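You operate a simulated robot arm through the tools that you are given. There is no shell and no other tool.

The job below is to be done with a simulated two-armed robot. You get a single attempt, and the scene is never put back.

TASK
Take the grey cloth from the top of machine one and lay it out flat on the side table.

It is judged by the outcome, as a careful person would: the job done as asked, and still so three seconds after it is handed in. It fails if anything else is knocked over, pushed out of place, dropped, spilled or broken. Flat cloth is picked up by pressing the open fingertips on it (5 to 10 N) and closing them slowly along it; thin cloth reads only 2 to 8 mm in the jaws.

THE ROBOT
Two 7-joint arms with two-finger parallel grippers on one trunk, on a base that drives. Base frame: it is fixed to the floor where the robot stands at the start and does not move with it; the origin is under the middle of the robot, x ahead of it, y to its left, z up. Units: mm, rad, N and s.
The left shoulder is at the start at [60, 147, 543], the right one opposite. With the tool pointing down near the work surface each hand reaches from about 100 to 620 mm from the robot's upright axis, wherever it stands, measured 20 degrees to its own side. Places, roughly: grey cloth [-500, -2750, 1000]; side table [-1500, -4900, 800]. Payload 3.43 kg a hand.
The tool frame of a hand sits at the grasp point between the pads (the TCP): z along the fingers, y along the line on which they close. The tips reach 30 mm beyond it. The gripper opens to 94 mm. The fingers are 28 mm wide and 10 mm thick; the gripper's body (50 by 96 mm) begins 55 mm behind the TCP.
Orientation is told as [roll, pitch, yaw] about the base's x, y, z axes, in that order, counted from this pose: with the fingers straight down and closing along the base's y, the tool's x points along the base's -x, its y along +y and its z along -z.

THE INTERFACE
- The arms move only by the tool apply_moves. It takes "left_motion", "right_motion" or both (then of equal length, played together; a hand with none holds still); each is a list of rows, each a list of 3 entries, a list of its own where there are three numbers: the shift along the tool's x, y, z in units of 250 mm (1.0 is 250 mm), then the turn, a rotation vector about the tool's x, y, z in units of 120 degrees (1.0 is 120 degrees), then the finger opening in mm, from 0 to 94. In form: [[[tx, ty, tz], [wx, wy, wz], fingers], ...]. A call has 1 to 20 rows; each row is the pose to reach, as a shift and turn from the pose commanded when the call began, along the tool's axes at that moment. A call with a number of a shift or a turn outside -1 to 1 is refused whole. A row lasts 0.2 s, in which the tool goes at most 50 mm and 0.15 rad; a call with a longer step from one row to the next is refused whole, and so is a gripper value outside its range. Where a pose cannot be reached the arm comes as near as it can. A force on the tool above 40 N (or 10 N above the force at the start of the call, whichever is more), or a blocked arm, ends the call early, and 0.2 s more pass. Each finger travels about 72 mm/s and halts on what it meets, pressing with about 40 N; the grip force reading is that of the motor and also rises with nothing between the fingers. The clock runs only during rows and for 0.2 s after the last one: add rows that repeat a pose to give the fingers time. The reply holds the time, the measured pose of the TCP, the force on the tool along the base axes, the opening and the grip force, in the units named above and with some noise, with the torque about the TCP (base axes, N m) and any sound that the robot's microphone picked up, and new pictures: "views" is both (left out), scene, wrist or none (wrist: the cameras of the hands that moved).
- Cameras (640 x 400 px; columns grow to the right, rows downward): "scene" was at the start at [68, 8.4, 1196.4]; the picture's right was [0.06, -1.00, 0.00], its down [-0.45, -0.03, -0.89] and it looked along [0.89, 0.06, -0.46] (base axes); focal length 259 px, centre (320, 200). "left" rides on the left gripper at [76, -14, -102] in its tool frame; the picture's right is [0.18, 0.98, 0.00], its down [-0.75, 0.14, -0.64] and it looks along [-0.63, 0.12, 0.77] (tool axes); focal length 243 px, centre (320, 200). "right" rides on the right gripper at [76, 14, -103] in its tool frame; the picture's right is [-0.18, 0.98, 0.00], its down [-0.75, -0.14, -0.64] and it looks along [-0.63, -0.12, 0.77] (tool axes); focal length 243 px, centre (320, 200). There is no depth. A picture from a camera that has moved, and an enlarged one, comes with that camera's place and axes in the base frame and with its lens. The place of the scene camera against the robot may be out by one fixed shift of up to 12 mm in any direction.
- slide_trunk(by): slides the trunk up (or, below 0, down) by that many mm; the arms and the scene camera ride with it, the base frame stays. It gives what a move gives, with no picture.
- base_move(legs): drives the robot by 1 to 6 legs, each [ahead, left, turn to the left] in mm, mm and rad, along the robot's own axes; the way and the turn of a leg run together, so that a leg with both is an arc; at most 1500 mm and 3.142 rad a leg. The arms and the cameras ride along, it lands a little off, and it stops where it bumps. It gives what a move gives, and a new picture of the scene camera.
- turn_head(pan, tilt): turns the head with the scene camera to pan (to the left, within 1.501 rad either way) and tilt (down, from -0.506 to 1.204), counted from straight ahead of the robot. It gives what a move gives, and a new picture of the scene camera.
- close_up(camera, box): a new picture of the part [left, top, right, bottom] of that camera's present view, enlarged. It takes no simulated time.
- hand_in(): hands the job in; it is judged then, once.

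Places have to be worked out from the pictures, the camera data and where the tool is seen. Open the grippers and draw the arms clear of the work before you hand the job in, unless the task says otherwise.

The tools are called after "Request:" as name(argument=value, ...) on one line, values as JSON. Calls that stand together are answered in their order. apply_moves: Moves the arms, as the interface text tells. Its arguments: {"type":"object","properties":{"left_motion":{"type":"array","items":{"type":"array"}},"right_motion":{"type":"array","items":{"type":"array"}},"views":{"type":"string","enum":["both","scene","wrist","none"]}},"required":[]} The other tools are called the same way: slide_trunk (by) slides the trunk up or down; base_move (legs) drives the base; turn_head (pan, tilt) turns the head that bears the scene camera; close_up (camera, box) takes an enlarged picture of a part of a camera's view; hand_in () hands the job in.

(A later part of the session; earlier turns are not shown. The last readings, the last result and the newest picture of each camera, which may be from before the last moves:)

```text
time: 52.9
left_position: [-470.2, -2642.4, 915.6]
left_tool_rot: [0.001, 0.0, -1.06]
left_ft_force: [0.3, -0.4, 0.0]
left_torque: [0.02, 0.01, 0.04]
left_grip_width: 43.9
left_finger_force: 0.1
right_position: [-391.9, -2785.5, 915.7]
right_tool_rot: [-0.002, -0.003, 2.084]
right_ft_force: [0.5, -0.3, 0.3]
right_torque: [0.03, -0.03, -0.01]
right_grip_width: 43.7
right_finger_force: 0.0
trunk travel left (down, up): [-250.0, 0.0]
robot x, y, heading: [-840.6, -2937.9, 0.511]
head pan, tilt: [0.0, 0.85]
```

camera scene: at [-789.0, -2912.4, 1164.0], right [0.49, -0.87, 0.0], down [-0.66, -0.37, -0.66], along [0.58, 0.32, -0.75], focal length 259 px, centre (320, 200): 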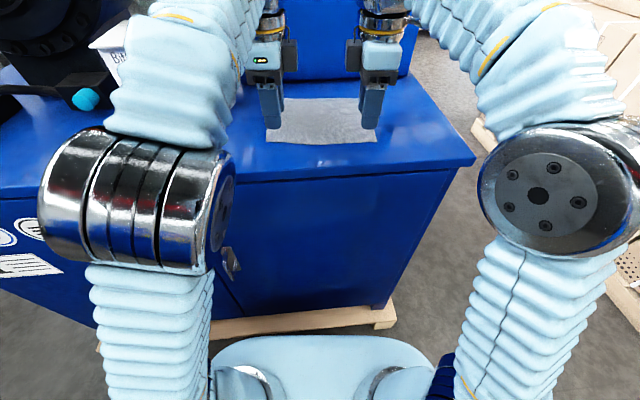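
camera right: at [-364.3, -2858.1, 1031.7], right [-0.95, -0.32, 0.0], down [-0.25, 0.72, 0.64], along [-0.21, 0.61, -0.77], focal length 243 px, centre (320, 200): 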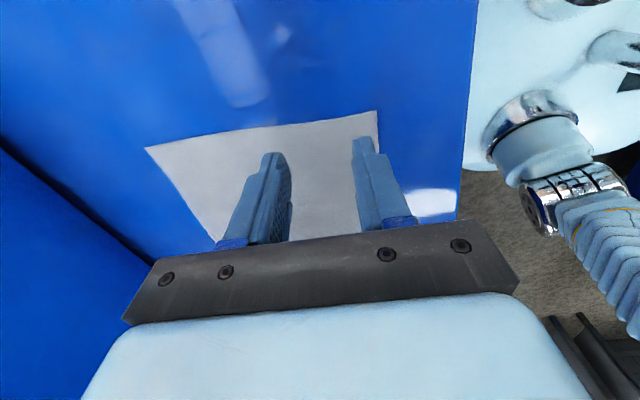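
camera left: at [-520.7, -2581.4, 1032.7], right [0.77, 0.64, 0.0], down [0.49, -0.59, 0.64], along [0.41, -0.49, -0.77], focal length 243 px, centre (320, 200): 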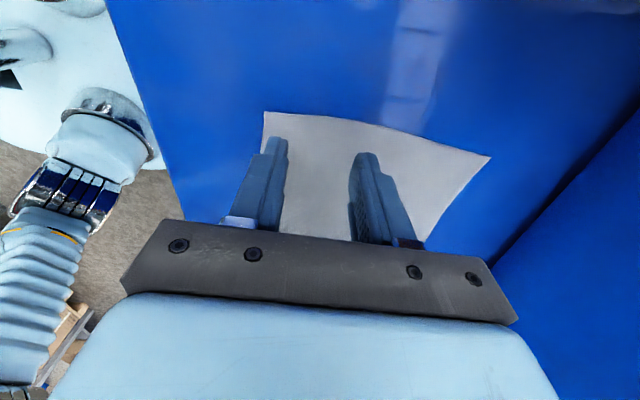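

No contact yet with the tips at z ≈ 885.6. I lower 3 mm more and read the forces.

Request:
apply_moves(left_motion=[[[0, 0, 0.012], [0, 0, 0], 44], [[0, 0, 0.012], [0, 0, 0], 44]], right_motion=[[[0, 0, 0.012], [0, 0, 0], 44], [[0, 0, 0.012], [0, 0, 0], 44]], views="both")

Request:
close_up(camera="scene", box=[220, 60, 420, 185])

```text
time: 53.5
left_position: [-470.2, -2642.0, 914.4]
left_tool_rot: [-0.001, 0.0, -1.059]
left_ft_force: [0.3, -0.3, 0.2]
left_torque: [-0.02, 0.02, 0.01]
left_grip_width: 43.6
left_finger_force: 0.1
right_position: [-392.0, -2784.1, 912.7]
right_tool_rot: [-0.003, -0.001, 2.081]
right_ft_force: [1.0, -0.2, -0.2]
right_torque: [0.0, -0.04, -0.02]
right_grip_width: 44.0
right_finger_force: 0.0
trunk travel left (down, up): [-250.0, 0.0]
robot x, y, heading: [-835.0, -2937.0, 0.513]
head pan, tilt: [0.0, 0.85]
camera scene: at [-789.1, -2912.4, 1164.0], right [0.49, -0.87, 0.0], down [-0.66, -0.37, -0.66], along [0.58, 0.32, -0.75], focal length 259 px, centre (320, 200)
camera right: at [-364.8, -2858.2, 1014.6], right [-0.95, -0.32, 0.0], down [-0.25, 0.72, 0.64], along [-0.21, 0.61, -0.77], focal length 243 px, centre (320, 200)
camera left: at [-520.6, -2581.6, 1015.8], right [0.77, 0.64, 0.0], down [0.49, -0.59, 0.64], along [0.41, -0.49, -0.77], focal length 243 px, centre (320, 200)
```

scene: 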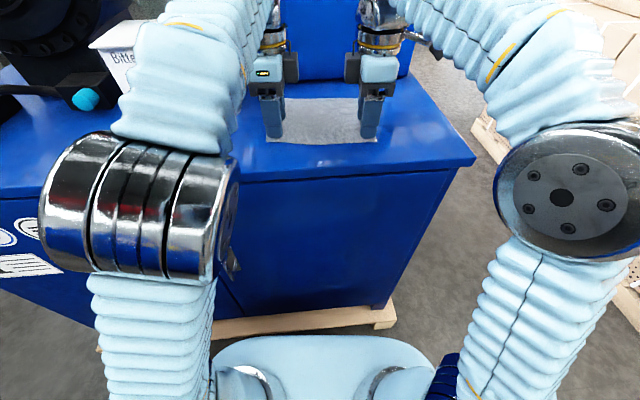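
right: 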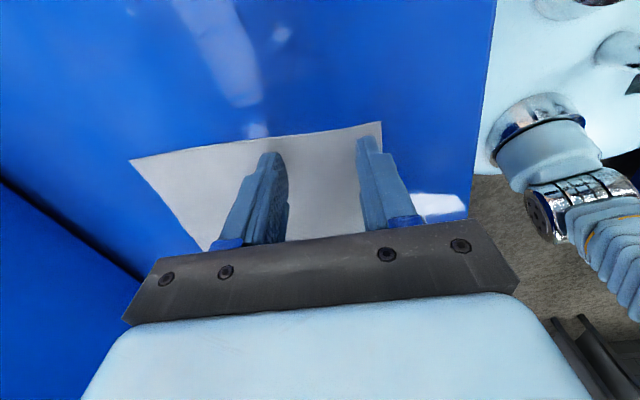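
left: 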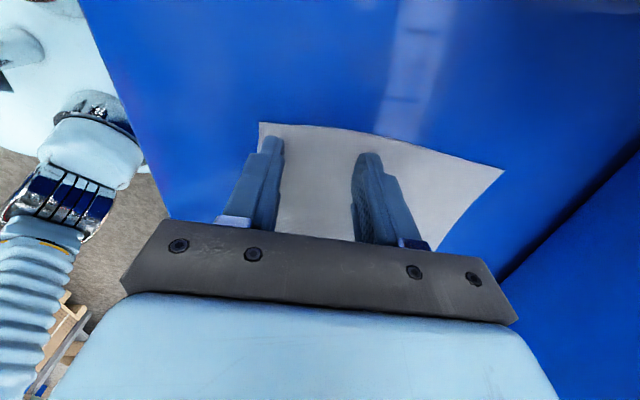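

```text
3.20 times, centred on (320, 122) of scene
camera zoom: at [-789.1, -2912.4, 1164.0], right [0.49, -0.87, 0.0], down [-0.66, -0.37, -0.66], along [0.58, 0.32, -0.75], focal length 830 px, centre (320, 448)
```

zoom: 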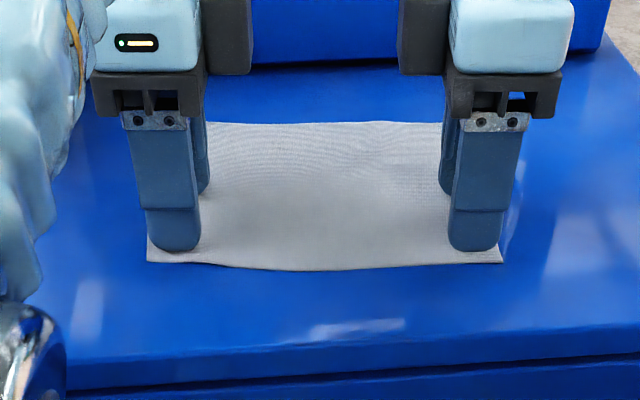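

The tips sit just above the cloth right at the two near corners, as wanted. I lower in 2 mm steps watching the force.

Request:
apply_moves(left_motion=[[[0, 0, 0.008], [0, 0, 0], 44], [[0, 0, 0.008], [0, 0, 0], 44]], right_motion=[[[0, 0, 0.008], [0, 0, 0], 44], [[0, 0, 0.008], [0, 0, 0], 44]], views="none")

```text
time: 54.1
left_position: [-471.0, -2642.3, 911.4]
left_tool_rot: [0.001, 0.0, -1.06]
left_ft_force: [0.6, -0.2, 3.1]
left_torque: [-0.04, 0.07, 0.0]
left_grip_width: 43.6
left_finger_force: 0.1
right_position: [-391.5, -2785.4, 911.1]
right_tool_rot: [-0.002, -0.002, 2.083]
right_ft_force: [1.4, 0.2, 4.1]
right_torque: [-0.01, 0.05, 0.01]
right_grip_width: 43.8
right_finger_force: 0.1
trunk travel left (down, up): [-250.0, 0.0]
robot x, y, heading: [-839.7, -2939.9, 0.513]
head pan, tilt: [0.0, 0.85]
```

Contact at 3–4 N on both hands (tips at z ≈ 881). One more millimetre should bring it to the wanted 5–10 N.

Request:
apply_moves(left_motion=[[[0, 0, 0.005], [0, 0, 0], 44], [[0, 0, 0.005], [0, 0, 0], 44]], right_motion=[[[0, 0, 0.004], [0, 0, 0], 44], [[0, 0, 0.004], [0, 0, 0], 44]], views="none")

```text
time: 54.7
left_position: [-472.0, -2641.0, 909.9]
left_tool_rot: [0.003, 0.001, -1.059]
left_ft_force: [2.4, -0.3, 18.6]
left_torque: [-0.17, 0.4, 0.05]
left_grip_width: 42.9
left_finger_force: 0.1
right_position: [-391.1, -2785.0, 912.0]
right_tool_rot: [-0.004, -0.002, 2.083]
right_ft_force: [0.9, 0.6, 13.5]
right_torque: [-0.19, 0.21, -0.03]
right_grip_width: 43.1
right_finger_force: 0.0
trunk travel left (down, up): [-250.0, 0.0]
robot x, y, heading: [-837.1, -2935.9, 0.513]
head pan, tilt: [0.0, 0.85]
```

Stiff contact (~12 N/mm): 18.6 and 13.5 N now, slightly too much. I back off 0.8 mm on the left and 0.45 mm on the right.

Request:
apply_moves(left_motion=[[[0, 0, -0.0034], [0, 0, 0], 44], [[0, 0, -0.0034], [0, 0, 0], 44]], right_motion=[[[0, 0, -0.0018], [0, 0, 0], 44], [[0, 0, -0.0018], [0, 0, 0], 44]], views="none")

```text
time: 55.3
left_position: [-470.4, -2641.0, 911.0]
left_tool_rot: [0.002, 0.001, -1.059]
left_ft_force: [2.7, 0.4, 16.2]
left_torque: [-0.14, 0.25, -0.02]
left_grip_width: 42.8
left_finger_force: 0.0
right_position: [-392.4, -2785.0, 910.9]
right_tool_rot: [-0.004, -0.001, 2.081]
right_ft_force: [1.2, 1.4, 13.7]
right_torque: [-0.17, 0.21, 0.02]
right_grip_width: 42.6
right_finger_force: 0.0
trunk travel left (down, up): [-250.0, 0.0]
robot x, y, heading: [-838.9, -2940.4, 0.514]
head pan, tilt: [0.0, 0.85]
```

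The force fell only slightly, so I back off a little more (1 mm left, 0.75 mm right).

Request:
apply_moves(left_motion=[[[0, 0, -0.004], [0, 0, 0], 44], [[0, 0, -0.004], [0, 0, 0], 44]], right_motion=[[[0, 0, -0.003], [0, 0, 0], 44], [[0, 0, -0.003], [0, 0, 0], 44]], views="none")

```text
time: 55.9
left_position: [-471.3, -2641.9, 910.4]
left_tool_rot: [0.001, 0.001, -1.059]
left_ft_force: [1.2, 0.2, 3.1]
left_torque: [-0.03, 0.04, 0.02]
left_grip_width: 43.4
left_finger_force: 0.0
right_position: [-390.8, -2784.0, 911.7]
right_tool_rot: [-0.002, 0.0, 2.083]
right_ft_force: [1.6, -0.8, 11.2]
right_torque: [-0.17, 0.16, 0.03]
right_grip_width: 42.9
right_finger_force: 0.1
trunk travel left (down, up): [-250.0, 0.0]
robot x, y, heading: [-839.4, -2938.0, 0.51]
head pan, tilt: [0.0, 0.85]
```

Left reads 3.1 N, right 11.2 N. I nudge left 0.4 mm down and right 0.25 mm up to get both into 5–10 N.

Request:
apply_moves(left_motion=[[[0, 0, 0.0018], [0, 0, 0], 44], [[0, 0, 0.0018], [0, 0, 0], 44]], right_motion=[[[0, 0, -0.001], [0, 0, 0], 44], [[0, 0, -0.001], [0, 0, 0], 44]], views="none")

```text
time: 56.5
left_position: [-470.5, -2640.3, 911.7]
left_tool_rot: [0.002, 0.0, -1.056]
left_ft_force: [0.0, 0.0, 6.7]
left_torque: [-0.03, 0.15, -0.02]
left_grip_width: 43.7
left_finger_force: 0.0
right_position: [-391.2, -2784.3, 911.7]
right_tool_rot: [-0.002, -0.003, 2.084]
right_ft_force: [0.4, 0.1, 6.5]
right_torque: [-0.09, 0.06, 0.04]
right_grip_width: 43.5
right_finger_force: 0.1
trunk travel left (down, up): [-250.0, 0.0]
robot x, y, heading: [-840.7, -2937.5, 0.509]
head pan, tilt: [0.0, 0.85]
```

Both hands press with ~6.6 N. I now close both slowly, 44 → 20 mm in the first call, and look.

Request:
apply_moves(left_motion=[[[0, 0, 0], [0, 0, 0], 42], [[0, 0, 0], [0, 0, 0], 40], [[0, 0, 0], [0, 0, 0], 38], [[0, 0, 0], [0, 0, 0], 36], [[0, 0, 0], [0, 0, 0], 34], [[0, 0, 0], [0, 0, 0], 32], [[0, 0, 0], [0, 0, 0], 30], [[0, 0, 0], [0, 0, 0], 28], [[0, 0, 0], [0, 0, 0], 26], [[0, 0, 0], [0, 0, 0], 24], [[0, 0, 0], [0, 0, 0], 22], [[0, 0, 0], [0, 0, 0], 20]], right_motion=[[[0, 0, 0], [0, 0, 0], 42], [[0, 0, 0], [0, 0, 0], 40], [[0, 0, 0], [0, 0, 0], 38], [[0, 0, 0], [0, 0, 0], 36], [[0, 0, 0], [0, 0, 0], 34], [[0, 0, 0], [0, 0, 0], 32], [[0, 0, 0], [0, 0, 0], 30], [[0, 0, 0], [0, 0, 0], 28], [[0, 0, 0], [0, 0, 0], 26], [[0, 0, 0], [0, 0, 0], 24], [[0, 0, 0], [0, 0, 0], 22], [[0, 0, 0], [0, 0, 0], 20]], views="both")

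Request:
close_up(camera="scene", box=[220, 60, 420, 185])

```text
time: 59.1
left_position: [-470.4, -2640.9, 911.7]
left_tool_rot: [0.003, 0.0, -1.058]
left_ft_force: [-0.1, 1.0, 8.4]
left_torque: [0.0, 0.13, 0.01]
left_grip_width: 20.3
left_finger_force: 1.1
right_position: [-391.4, -2785.2, 911.5]
right_tool_rot: [-0.003, -0.001, 2.081]
right_ft_force: [0.5, -1.1, 0.4]
right_torque: [-0.01, 0.04, 0.02]
right_grip_width: 19.9
right_finger_force: 0.0
trunk travel left (down, up): [-250.0, 0.0]
robot x, y, heading: [-838.2, -2937.7, 0.511]
head pan, tilt: [0.0, 0.85]
camera scene: at [-789.5, -2912.7, 1164.0], right [0.49, -0.87, 0.0], down [-0.65, -0.37, -0.66], along [0.58, 0.32, -0.75], focal length 259 px, centre (320, 200)
camera right: at [-365.3, -2858.3, 1013.3], right [-0.95, -0.32, 0.0], down [-0.25, 0.72, 0.64], along [-0.21, 0.61, -0.77], focal length 243 px, centre (320, 200)
camera left: at [-520.8, -2581.8, 1014.0], right [0.77, 0.64, 0.0], down [0.49, -0.59, 0.64], along [0.41, -0.49, -0.77], focal length 243 px, centre (320, 200)
```

scene: 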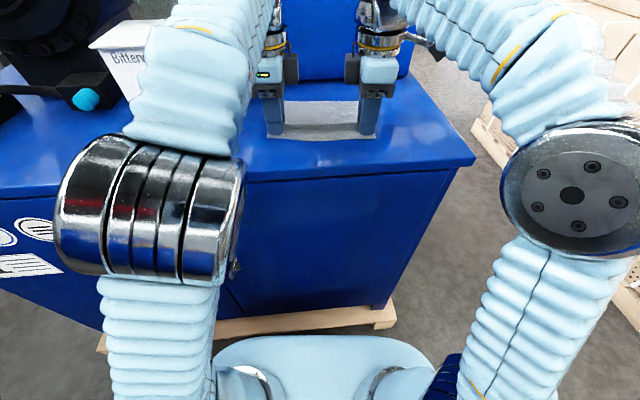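
right: 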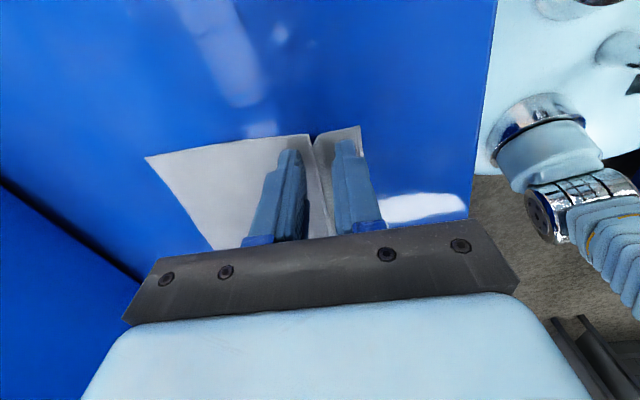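
left: 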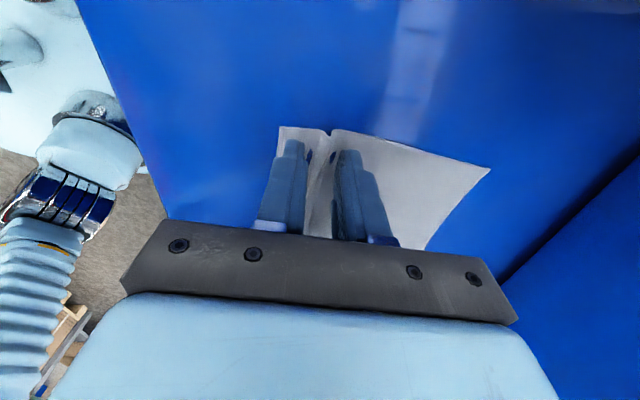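

```text
3.20 times, centred on (320, 122) of scene
camera zoom: at [-789.5, -2912.7, 1164.0], right [0.49, -0.87, 0.0], down [-0.65, -0.37, -0.66], along [0.58, 0.32, -0.75], focal length 830 px, centre (320, 448)
```

zoom: 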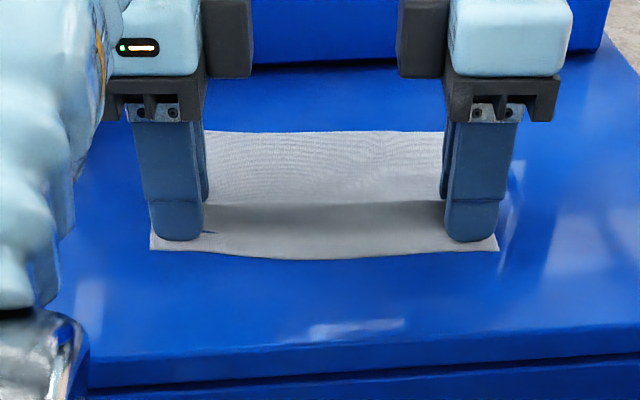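

A neat pleat has formed across the whole width between the fingers. I add 0.4 mm of press on the right (its force dropped) and finish closing slowly to grip.

Request:
apply_moves(left_motion=[[[0, 0, 0], [0, 0, 0], 20], [[0, 0, 0], [0, 0, 0], 18], [[0, 0, 0], [0, 0, 0], 16], [[0, 0, 0], [0, 0, 0], 14], [[0, 0, 0], [0, 0, 0], 12], [[0, 0, 0], [0, 0, 0], 10], [[0, 0, 0], [0, 0, 0], 8], [[0, 0, 0], [0, 0, 0], 6], [[0, 0, 0], [0, 0, 0], 4], [[0, 0, 0], [0, 0, 0], 2], [[0, 0, 0], [0, 0, 0], 0], [[0, 0, 0], [0, 0, 0], 0], [[0, 0, 0], [0, 0, 0], 0]], right_motion=[[[0, 0, 0.0016], [0, 0, 0], 20], [[0, 0, 0.0016], [0, 0, 0], 18], [[0, 0, 0.0016], [0, 0, 0], 16], [[0, 0, 0.0016], [0, 0, 0], 14], [[0, 0, 0.0016], [0, 0, 0], 12], [[0, 0, 0.0016], [0, 0, 0], 10], [[0, 0, 0.0016], [0, 0, 0], 8], [[0, 0, 0.0016], [0, 0, 0], 6], [[0, 0, 0.0016], [0, 0, 0], 4], [[0, 0, 0.0016], [0, 0, 0], 2], [[0, 0, 0.0016], [0, 0, 0], 0], [[0, 0, 0.0016], [0, 0, 0], 0], [[0, 0, 0.0016], [0, 0, 0], 0]], views="both")

Request:
close_up(camera="scene", box=[220, 60, 420, 185])

```text
time: 61.9
left_position: [-470.7, -2641.9, 911.0]
left_tool_rot: [0.002, 0.0, -1.059]
left_ft_force: [0.1, -0.6, 7.2]
left_torque: [-0.05, -0.03, 0.02]
left_grip_width: 1.8
left_finger_force: 36.9
right_position: [-391.0, -2785.5, 910.6]
right_tool_rot: [-0.002, 0.0, 2.082]
right_ft_force: [-0.5, 0.8, 4.7]
right_torque: [0.02, 0.0, 0.03]
right_grip_width: 1.8
right_finger_force: 36.7
trunk travel left (down, up): [-250.0, 0.0]
robot x, y, heading: [-840.8, -2938.6, 0.511]
head pan, tilt: [0.0, 0.85]
camera scene: at [-789.6, -2912.8, 1164.0], right [0.49, -0.87, 0.0], down [-0.65, -0.37, -0.66], along [0.58, 0.32, -0.75], focal length 259 px, centre (320, 200)
camera right: at [-365.2, -2858.3, 1013.0], right [-0.95, -0.32, 0.0], down [-0.25, 0.72, 0.64], along [-0.21, 0.61, -0.77], focal length 243 px, centre (320, 200)
camera left: at [-520.8, -2581.9, 1014.1], right [0.77, 0.64, 0.0], down [0.49, -0.59, 0.64], along [0.41, -0.49, -0.77], focal length 243 px, centre (320, 200)
```

scene: 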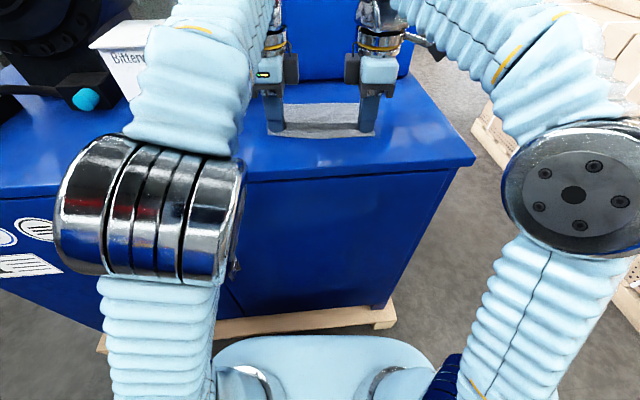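
right: 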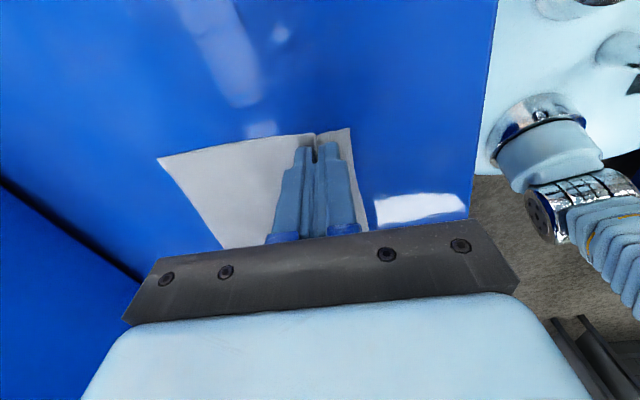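
left: 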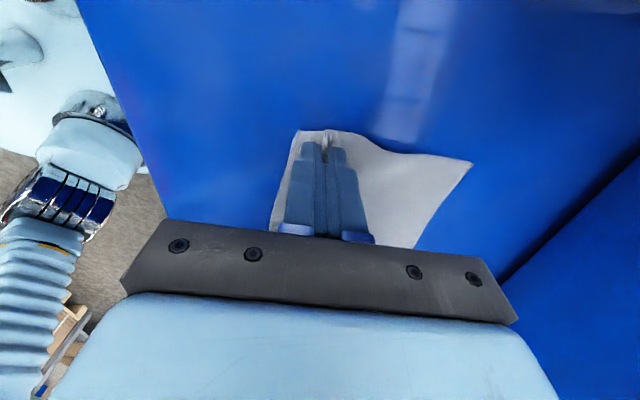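

```text
3.20 times, centred on (320, 122) of scene
camera zoom: at [-789.6, -2912.8, 1164.0], right [0.49, -0.87, 0.0], down [-0.65, -0.37, -0.66], along [0.58, 0.32, -0.75], focal length 830 px, centre (320, 448)
```

zoom: 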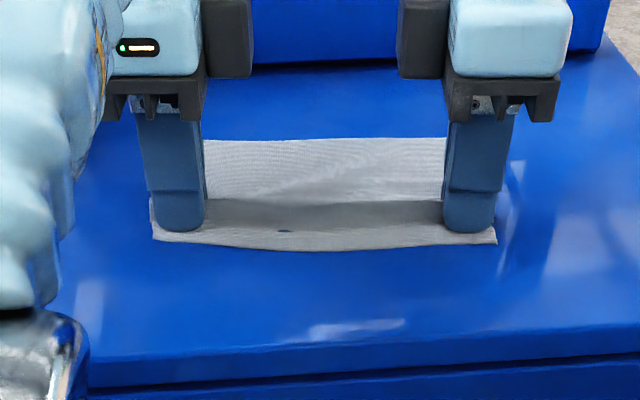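

Both jaws read 1.8 mm at ~37 N with the pleat between them. I lift slowly by 60 mm and check that both corners hold.

Request:
apply_moves(left_motion=[[[0, 0, -0.04], [0, 0, 0], 0], [[0, 0, -0.08], [0, 0, 0], 0], [[0, 0, -0.12], [0, 0, 0], 0], [[0, 0, -0.16], [0, 0, 0], 0], [[0, 0, -0.2], [0, 0, 0], 0], [[0, 0, -0.24], [0, 0, 0], 0]], right_motion=[[[0, 0, -0.04], [0, 0, 0], 0], [[0, 0, -0.08], [0, 0, 0], 0], [[0, 0, -0.12], [0, 0, 0], 0], [[0, 0, -0.16], [0, 0, 0], 0], [[0, 0, -0.2], [0, 0, 0], 0], [[0, 0, -0.24], [0, 0, 0], 0]], views="both")

Request:
close_up(camera="scene", box=[220, 40, 420, 165])

```text
time: 63.3
left_position: [-471.4, -2640.7, 961.6]
left_tool_rot: [0.001, -0.001, -1.059]
left_ft_force: [0.1, -0.7, -0.4]
left_torque: [-0.01, -0.03, 0.01]
left_grip_width: 2.1
left_finger_force: 36.5
left hand out of reach, approached as far as the arm can: row 6
right_position: [-389.3, -2785.1, 959.7]
right_tool_rot: [0.013, 0.001, 2.082]
right_ft_force: [-0.8, 1.6, 0.0]
right_torque: [0.07, 0.02, 0.0]
right_grip_width: 1.8
right_finger_force: 36.5
right hand out of reach, approached as far as the arm can: row 6
trunk travel left (down, up): [-250.0, 0.0]
robot x, y, heading: [-838.3, -2938.3, 0.509]
head pan, tilt: [0.0, 0.85]
camera scene: at [-789.1, -2912.5, 1164.0], right [0.49, -0.87, 0.0], down [-0.66, -0.37, -0.66], along [0.58, 0.32, -0.75], focal length 259 px, centre (320, 200)
camera right: at [-361.5, -2856.6, 1062.0], right [-0.95, -0.32, 0.01], down [-0.24, 0.73, 0.64], along [-0.21, 0.6, -0.77], focal length 243 px, centre (320, 200)
camera left: at [-521.0, -2581.7, 1063.9], right [0.77, 0.64, 0.0], down [0.49, -0.59, 0.64], along [0.41, -0.49, -0.77], focal length 243 px, centre (320, 200)
```

scene: 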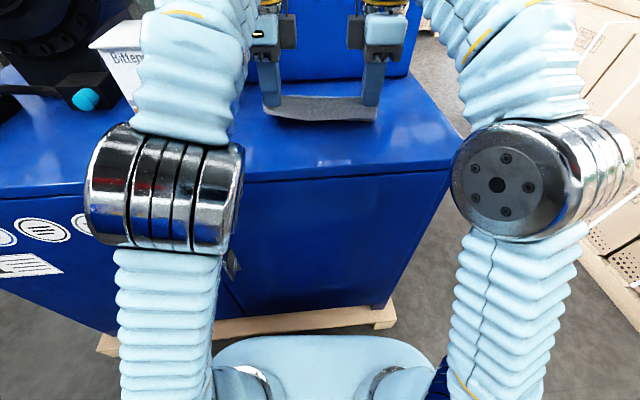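
right: 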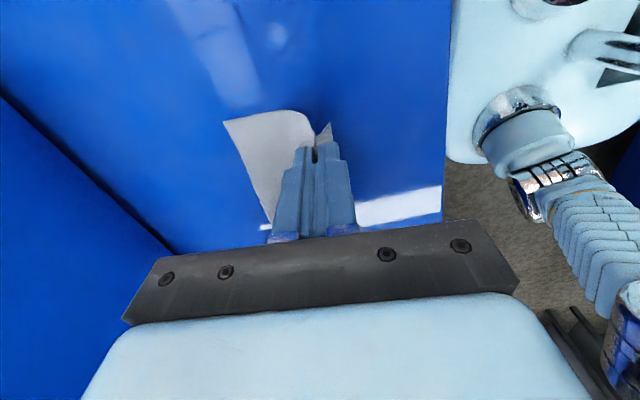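
left: 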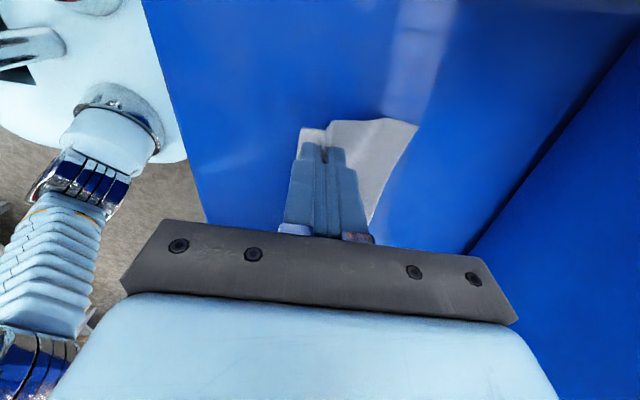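

```text
3.20 times, centred on (320, 102) of scene
camera zoom: at [-789.1, -2912.5, 1164.0], right [0.49, -0.87, 0.0], down [-0.66, -0.37, -0.66], along [0.58, 0.32, -0.75], focal length 830 px, centre (320, 512)
```

zoom: 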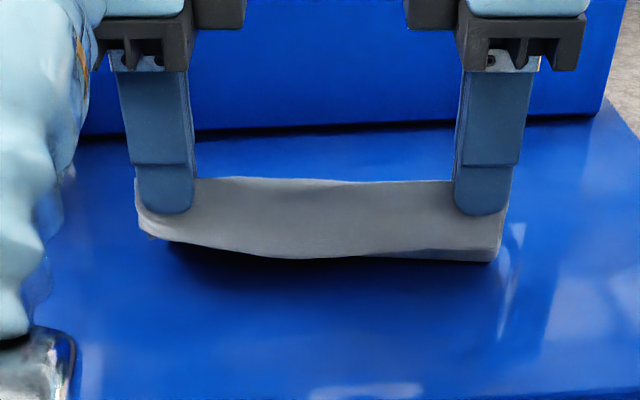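

The cloth hangs from both corners evenly, with the free flap on my side. I draw both hands 180 mm back toward the robot while raising them ~50 mm, keeping their spacing.

Request:
apply_moves(left_motion=[[[0, -0.09, -0.02], [0, 0, 0], 0], [[0, -0.18, -0.04], [0, 0, 0], 0], [[0, -0.27, -0.07], [0, 0, 0], 0], [[0, -0.36, -0.1], [0, 0, 0], 0], [[0, -0.45, -0.13], [0, 0, 0], 0], [[0, -0.54, -0.16], [0, 0, 0], 0], [[0, -0.63, -0.19], [0, 0, 0], 0], [[0, -0.72, -0.22], [0, 0, 0], 0], [[0, -0.72, -0.22], [0, 0, 0], 0]], right_motion=[[[0, 0.09, -0.02], [0, 0, 0], 0], [[0, 0.18, -0.04], [0, 0, 0], 0], [[0, 0.27, -0.07], [0, 0, 0], 0], [[0, 0.36, -0.1], [0, 0, 0], 0], [[0, 0.45, -0.13], [0, 0, 0], 0], [[0, 0.54, -0.16], [0, 0, 0], 0], [[0, 0.63, -0.19], [0, 0, 0], 0], [[0, 0.72, -0.22], [0, 0, 0], 0], [[0, 0.72, -0.22], [0, 0, 0], 0]], views="both")

Request:
close_up(camera="scene", box=[160, 80, 480, 280])

```text
time: 65.3
left_position: [-589.7, -2709.5, 1001.9]
left_tool_rot: [0.003, 0.0, -1.059]
left_ft_force: [0.6, -1.1, 0.4]
left_torque: [-0.04, -0.06, -0.01]
left_grip_width: 2.0
left_finger_force: 36.9
left hand out of reach, approached as far as the arm can: row 7, 8, 9
right_position: [-507.4, -2852.2, 1013.9]
right_tool_rot: [-0.043, -0.025, 2.072]
right_ft_force: [-0.2, 1.0, -0.5]
right_torque: [0.02, 0.0, 0.01]
right_grip_width: 2.0
right_finger_force: 36.9
right hand out of reach, approached as far as the arm can: row 5, 6, 7, 8, 9
trunk travel left (down, up): [-250.0, 0.0]
robot x, y, heading: [-838.1, -2933.7, 0.512]
head pan, tilt: [0.0, 0.85]
camera scene: at [-789.2, -2912.7, 1164.0], right [0.49, -0.87, 0.0], down [-0.66, -0.37, -0.66], along [0.58, 0.32, -0.75], focal length 259 px, centre (320, 200)
camera right: at [-484.1, -2930.2, 1114.6], right [-0.95, -0.31, -0.04], down [-0.25, 0.7, 0.67], along [-0.18, 0.64, -0.74], focal length 243 px, centre (320, 200)
camera left: at [-638.5, -2648.9, 1104.2], right [0.77, 0.64, 0.0], down [0.49, -0.59, 0.64], along [0.41, -0.49, -0.77], focal length 243 px, centre (320, 200)
```

scene: 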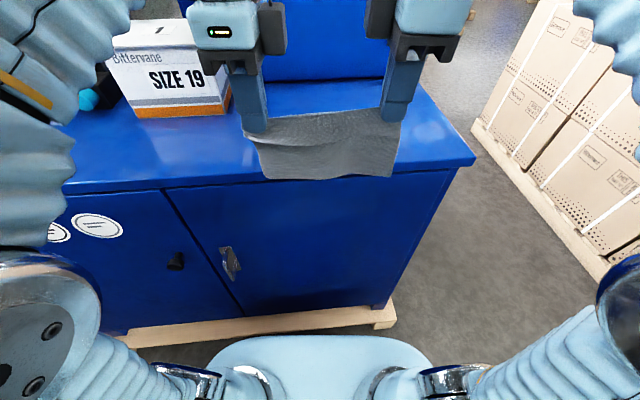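
right: 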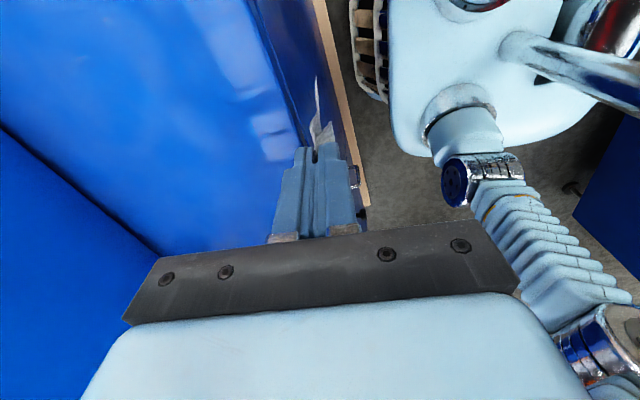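
left: 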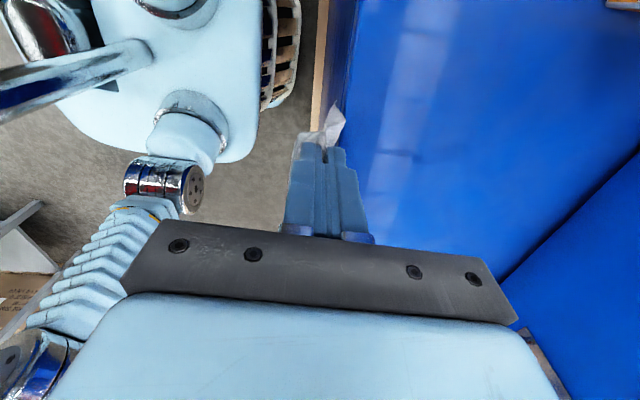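

```text
2.00 times, centred on (320, 180) of scene
camera zoom: at [-789.2, -2912.7, 1164.0], right [0.49, -0.87, 0.0], down [-0.66, -0.37, -0.66], along [0.58, 0.32, -0.75], focal length 518 px, centre (320, 240)
```

zoom: 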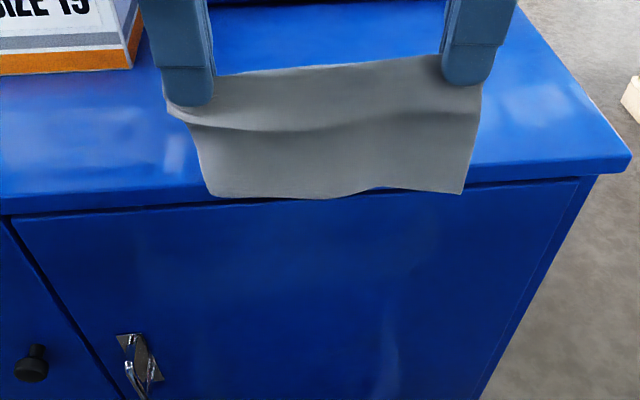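

Both hands still grip; the cloth hangs nearly flat between them. I back the base 180 mm away from the machine so the cloth hangs clear, then look toward the side table.

Request:
base_move(legs=[[-180, 0, 0]])

Request:
apply_moves(left_motion=[[[0, 0, 0.05], [0, 0, 0], 0], [[0, 0, 0.1], [0, 0, 0], 0], [[0, 0, 0.12], [0, 0, 0], 0], [[0, 0, 0.12], [0, 0, 0], 0]], right_motion=[[[0, 0, 0.05], [0, 0, 0], 0], [[0, 0, 0.1], [0, 0, 0], 0], [[0, 0, 0.12], [0, 0, 0], 0], [[0, 0, 0.12], [0, 0, 0], 0]], views="scene")

```text
time: 66.8
left_position: [-743.7, -2796.7, 1001.0]
left_tool_rot: [0.0, 0.001, -1.059]
left_ft_force: [0.7, -1.6, 0.0]
left_torque: [-0.07, -0.01, -0.02]
left_grip_width: 2.0
left_finger_force: 36.9
right_position: [-664.3, -2940.6, 1015.7]
right_tool_rot: [-0.043, -0.026, 2.071]
right_ft_force: [-1.1, 2.9, 0.1]
right_torque: [0.05, 0.06, 0.01]
right_grip_width: 2.0
right_finger_force: 36.5
trunk travel left (down, up): [-250.0, 0.0]
robot x, y, heading: [-995.1, -3027.6, 0.515]
head pan, tilt: [0.0, 0.85]
camera scene: at [-945.7, -3000.4, 1164.0], right [0.49, -0.87, 0.0], down [-0.66, -0.37, -0.66], along [0.58, 0.32, -0.75], focal length 259 px, centre (320, 200)
```

scene: 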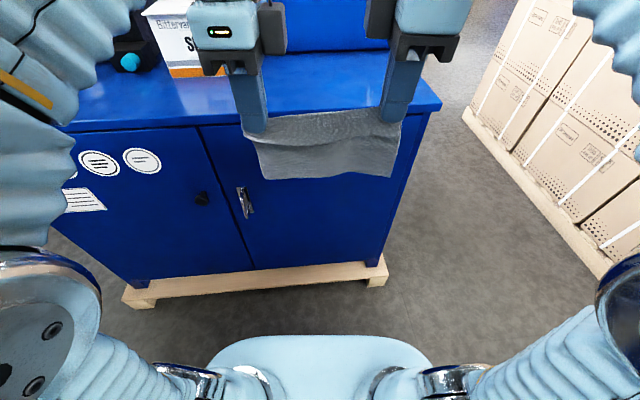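

```text
time: 67.8
left_position: [-745.4, -2797.4, 972.4]
left_tool_rot: [0.0, 0.001, -1.058]
left_ft_force: [0.7, -1.3, 0.4]
left_torque: [-0.03, -0.01, 0.0]
left_grip_width: 2.1
left_finger_force: 37.1
right_position: [-663.0, -2939.5, 986.7]
right_tool_rot: [-0.042, -0.026, 2.071]
right_ft_force: [-0.3, 1.5, -0.6]
right_torque: [0.03, 0.01, -0.03]
right_grip_width: 1.8
right_finger_force: 36.8
trunk travel left (down, up): [-250.0, 0.0]
robot x, y, heading: [-999.7, -3027.1, 0.513]
head pan, tilt: [0.0, 0.85]
camera scene: at [-945.8, -3000.5, 1164.0], right [0.49, -0.87, 0.0], down [-0.66, -0.37, -0.66], along [0.58, 0.32, -0.75], focal length 259 px, centre (320, 200)
```

scene: 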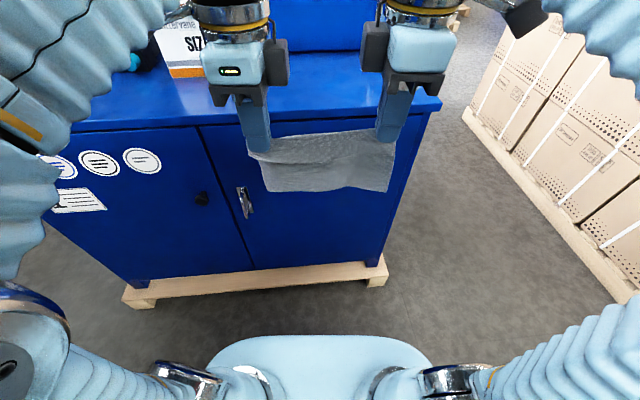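

The cloth hangs clear, and hands read z 972 (left) and 987 (right, slightly tilted). I level the right hand (down 14 mm and small tilt correction) before travelling.

Request:
apply_moves(right_motion=[[[0, 0, 0.028], [-0.01, 0.006, 0], 0], [[0, 0, 0.057], [-0.02, 0.0124, 0], 0], [[0, 0, 0.057], [-0.02, 0.0124, 0], 0]], views="none")

Request:
base_move(legs=[[0, 0, -1.2], [0, 0, -1.15]])

Request:
turn_head(pan=0.0, tilt=0.45)

```text
time: 68.6
left_position: [-745.2, -2796.3, 971.3]
left_tool_rot: [0.001, 0.0, -1.058]
left_ft_force: [0.6, -0.7, 0.0]
left_torque: [0.01, 0.04, -0.01]
left_grip_width: 2.1
left_finger_force: 36.7
right_position: [-662.1, -2939.3, 971.2]
right_tool_rot: [-0.001, 0.0, 2.071]
right_ft_force: [-0.9, 1.4, 0.3]
right_torque: [0.05, 0.01, 0.02]
right_grip_width: 2.0
right_finger_force: 36.4
trunk travel left (down, up): [-250.0, 0.0]
robot x, y, heading: [-994.9, -3026.6, 0.509]
head pan, tilt: [0.0, 0.85]
```

```text
time: 74.9
left_position: [-1010.2, -3365.4, 971.3]
left_tool_rot: [0.003, 0.0, 2.858]
left_ft_force: [-2.5, -0.3, 1.0]
left_torque: [0.02, 0.04, 0.0]
left_grip_width: 2.0
left_finger_force: 37.1
right_position: [-1169.1, -3322.6, 971.7]
right_tool_rot: [-0.001, -0.001, -0.294]
right_ft_force: [0.9, -1.7, -0.6]
right_torque: [-0.01, -0.03, 0.07]
right_grip_width: 1.8
right_finger_force: 36.1
trunk travel left (down, up): [-250.0, 0.0]
robot x, y, heading: [-997.4, -3029.3, -1.856]
head pan, tilt: [0.0, 0.85]
camera scene: at [-1001.5, -3070.4, 1164.0], right [-0.96, 0.28, 0.0], down [0.21, 0.72, -0.66], along [-0.18, -0.63, -0.75], focal length 259 px, centre (320, 200)
```

scene: 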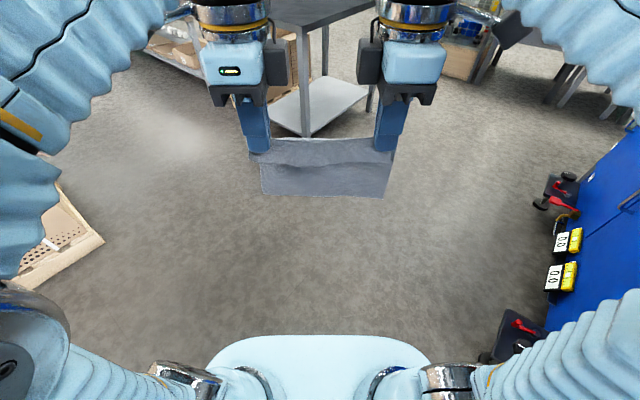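

```text
time: 75.8
left_position: [-1012.0, -3366.2, 971.1]
left_tool_rot: [0.0, 0.0, 2.859]
left_ft_force: [-2.1, 1.2, 0.6]
left_torque: [0.03, 0.04, 0.04]
left_grip_width: 1.9
left_finger_force: 36.5
right_position: [-1168.6, -3322.6, 971.8]
right_tool_rot: [-0.002, 0.0, -0.294]
right_ft_force: [2.2, -0.7, 0.4]
right_torque: [0.03, -0.03, 0.04]
right_grip_width: 2.0
right_finger_force: 36.9
trunk travel left (down, up): [-250.0, 0.0]
robot x, y, heading: [-999.0, -3027.6, -1.85]
head pan, tilt: [0.0, 0.45]
camera scene: at [-1005.3, -3083.6, 1198.4], right [-0.96, 0.28, 0.0], down [0.12, 0.42, -0.9], along [-0.25, -0.86, -0.44], focal length 259 px, centre (320, 200)
```

scene: 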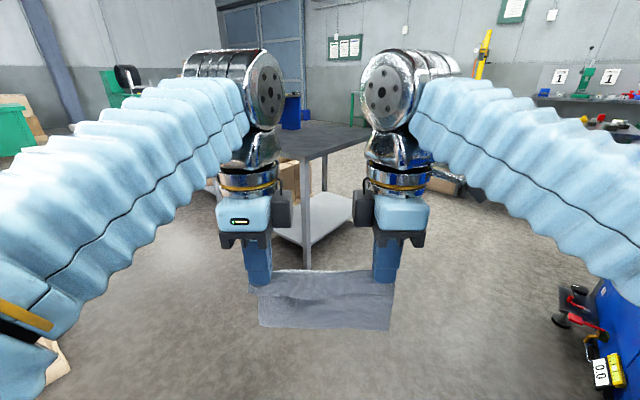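

The cloth is held evenly and the grey side table is straight ahead. I zoom on it to see its shape and anything standing on it.

Request:
close_up(camera="scene", box=[210, 60, 450, 210])

```text
2.67 times, centred on (330, 135) of scene
camera zoom: at [-1005.3, -3083.6, 1198.4], right [-0.96, 0.28, 0.0], down [0.12, 0.42, -0.9], along [-0.25, -0.86, -0.44], focal length 691 px, centre (293, 373)
```

zoom: 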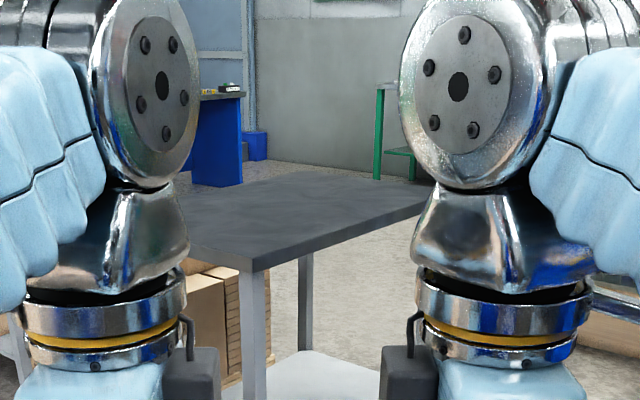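

The side table looks clear; its near corner is about (-1300,-4385), with one long edge facing me parallel to the aisle frame (normal heading -0.954). I turn to heading -0.954, go a little ahead in the open, then look right at the table.

Request:
base_move(legs=[[0, 0, 0.9], [300, 0, 0]])

Request:
turn_head(pan=-1.0, tilt=0.45)

```text
time: 80.2
left_position: [-562.3, -3493.8, 971.7]
left_tool_rot: [0.002, 0.0, -2.52]
left_ft_force: [-1.1, -0.7, 0.4]
left_torque: [0.0, 0.0, -0.03]
left_grip_width: 2.0
left_finger_force: 37.3
right_position: [-694.6, -3591.6, 970.7]
right_tool_rot: [-0.003, 0.001, 0.612]
right_ft_force: [0.8, 0.3, -0.6]
right_torque: [-0.02, -0.01, -0.03]
right_grip_width: 2.1
right_finger_force: 36.9
trunk travel left (down, up): [-250.0, 0.0]
robot x, y, heading: [-818.8, -3273.8, -0.948]
head pan, tilt: [0.0, 0.45]
camera scene: at [-776.8, -3319.0, 1198.4], right [-0.81, -0.58, 0.0], down [-0.25, 0.35, -0.9], along [0.52, -0.73, -0.44], focal length 259 px, centre (320, 200)
```

scene: 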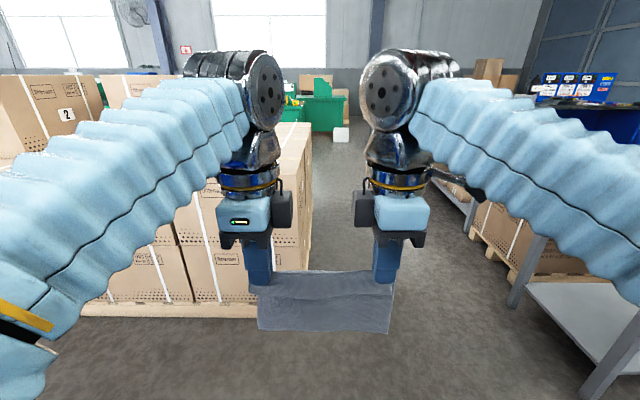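

```text
time: 81.4
left_position: [-562.9, -3494.9, 971.6]
left_tool_rot: [0.002, -0.001, -2.522]
left_ft_force: [-0.7, -0.3, -0.5]
left_torque: [-0.02, 0.02, -0.05]
left_grip_width: 2.1
left_finger_force: 36.5
right_position: [-696.2, -3590.9, 972.5]
right_tool_rot: [-0.001, 0.001, 0.611]
right_ft_force: [0.3, 0.9, 0.2]
right_torque: [0.0, -0.02, -0.04]
right_grip_width: 1.8
right_finger_force: 36.1
trunk travel left (down, up): [-250.0, 0.0]
robot x, y, heading: [-822.4, -3271.6, -0.946]
head pan, tilt: [-1.0, 0.45]
camera scene: at [-864.1, -3329.8, 1198.4], right [-0.93, 0.37, 0.0], down [0.16, 0.4, -0.9], along [-0.33, -0.84, -0.44], focal length 259 px, centre (320, 200)
```

scene: 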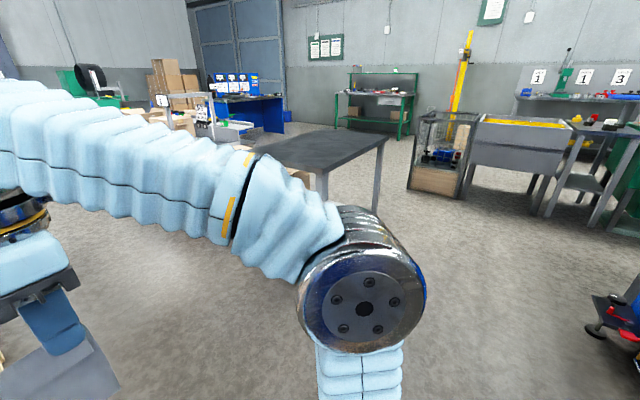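

The table top looks bare from here; I zoom for its corners.

Request:
close_up(camera="scene", box=[190, 80, 430, 230])

```text
2.67 times, centred on (310, 155) of scene
camera zoom: at [-864.1, -3329.8, 1198.4], right [-0.93, 0.37, 0.0], down [0.16, 0.4, -0.9], along [-0.33, -0.84, -0.44], focal length 691 px, centre (347, 320)
```

zoom: 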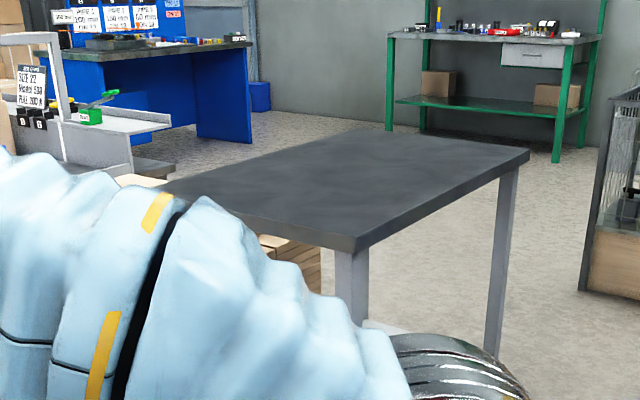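

Table corners work out at N (-1302,-4397), R (-1991,-4875), F (-1680,-5361), L (-1028,-4854): about 830 × 560 mm, top near z ≈ 780, bare. I go ahead a bit and strafe right to stand ~500 mm off the middle of its N–R edge.

Request:
base_move(legs=[[124, 0, -0.018], [0, -730, 0], [0, -727, 0]])

Request:
turn_head(pan=0.0, tilt=0.75)

```text
time: 89.8
left_position: [-1696.2, -4429.5, 971.0]
left_tool_rot: [0.002, 0.0, -2.535]
left_ft_force: [-1.9, -0.5, 0.0]
left_torque: [-0.04, 0.04, -0.03]
left_grip_width: 1.7
left_finger_force: 37.3
right_position: [-1830.0, -4524.5, 971.5]
right_tool_rot: [-0.001, 0.0, 0.592]
right_ft_force: [0.2, 0.5, -0.1]
right_torque: [0.01, -0.05, -0.04]
right_grip_width: 2.2
right_finger_force: 36.5
trunk travel left (down, up): [-250.0, 0.0]
robot x, y, heading: [-1947.5, -4202.5, -0.961]
head pan, tilt: [-1.0, 0.45]
camera scene: at [-1994.4, -4260.3, 1198.4], right [-0.92, 0.38, 0.0], down [0.17, 0.4, -0.9], along [-0.35, -0.83, -0.44], focal length 259 px, centre (320, 200)
```

scene: 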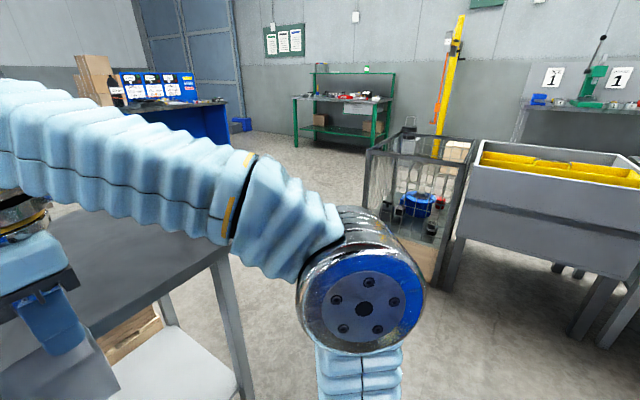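

```text
time: 91.1
left_position: [-1696.3, -4429.0, 971.3]
left_tool_rot: [0.002, 0.0, -2.538]
left_ft_force: [-0.7, -0.7, 0.5]
left_torque: [0.0, 0.01, -0.02]
left_grip_width: 2.3
left_finger_force: 37.3
right_position: [-1829.5, -4524.7, 971.1]
right_tool_rot: [-0.002, 0.0, 0.593]
right_ft_force: [0.3, 0.6, 0.7]
right_torque: [0.05, -0.01, -0.02]
right_grip_width: 2.0
right_finger_force: 36.8
trunk travel left (down, up): [-250.0, 0.0]
robot x, y, heading: [-1949.2, -4201.9, -0.97]
head pan, tilt: [0.0, 0.75]
camera scene: at [-1912.0, -4243.6, 1172.0], right [-0.82, -0.57, 0.0], down [-0.39, 0.56, -0.73], along [0.42, -0.6, -0.68], focal length 259 px, centre (320, 200)
```

scene: 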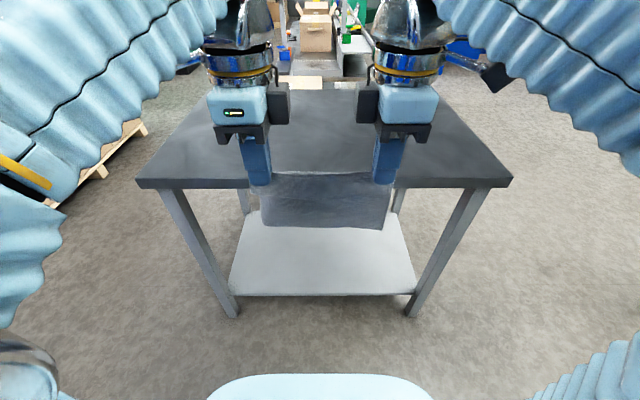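

I am squared up to the bare table: near edge ~530 mm ahead of my axis, legs well outside my base width. I advance 180 mm; the cloth bottom (z ≈ 846) clears the top (≈ 780).

Request:
base_move(legs=[[180, 0, 0]])

Request:
turn_head(pan=0.0, tilt=1.0)

```text
time: 92.6
left_position: [-1592.8, -4576.8, 970.8]
left_tool_rot: [0.003, 0.0, -2.536]
left_ft_force: [-1.1, -0.9, 0.2]
left_torque: [-0.04, -0.04, -0.04]
left_grip_width: 2.0
left_finger_force: 36.4
right_position: [-1726.9, -4672.6, 972.2]
right_tool_rot: [-0.001, 0.001, 0.595]
right_ft_force: [0.4, 0.1, 0.1]
right_torque: [-0.01, -0.04, -0.01]
right_grip_width: 2.0
right_finger_force: 37.0
trunk travel left (down, up): [-250.0, 0.0]
robot x, y, heading: [-1845.6, -4349.0, -0.965]
head pan, tilt: [0.0, 0.75]
camera scene: at [-1809.5, -4391.5, 1172.0], right [-0.82, -0.57, 0.0], down [-0.39, 0.56, -0.73], along [0.42, -0.6, -0.68], focal length 259 px, centre (320, 200)
```

scene: 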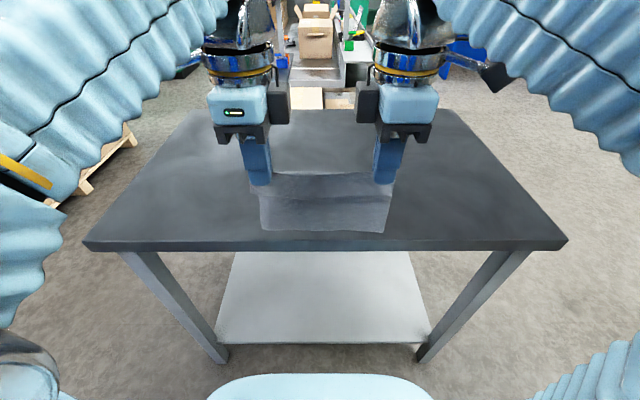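

```text
time: 93.4
left_position: [-1593.7, -4578.4, 971.5]
left_tool_rot: [0.003, -0.001, -2.537]
left_ft_force: [-1.6, -0.4, 0.3]
left_torque: [-0.01, 0.03, 0.01]
left_grip_width: 1.9
left_finger_force: 36.5
right_position: [-1726.7, -4673.3, 971.4]
right_tool_rot: [0.0, 0.001, 0.593]
right_ft_force: [0.6, 0.4, 0.2]
right_torque: [0.03, 0.01, -0.03]
right_grip_width: 2.0
right_finger_force: 36.6
trunk travel left (down, up): [-250.0, 0.0]
robot x, y, heading: [-1848.2, -4349.9, -0.969]
head pan, tilt: [0.0, 1.0]
camera scene: at [-1816.9, -4380.9, 1152.9], right [-0.82, -0.57, 0.0], down [-0.48, 0.69, -0.54], along [0.31, -0.44, -0.84], focal length 259 px, centre (320, 200)
```

scene: 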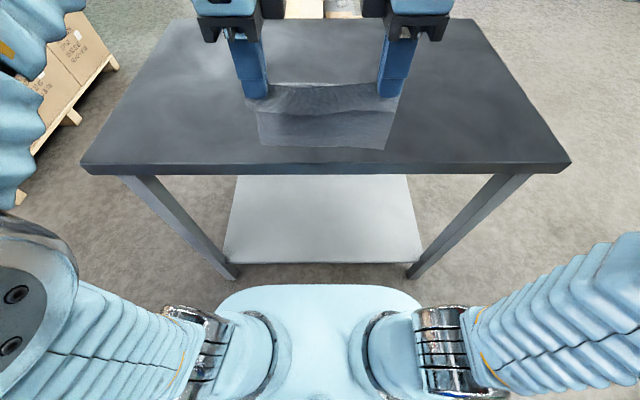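

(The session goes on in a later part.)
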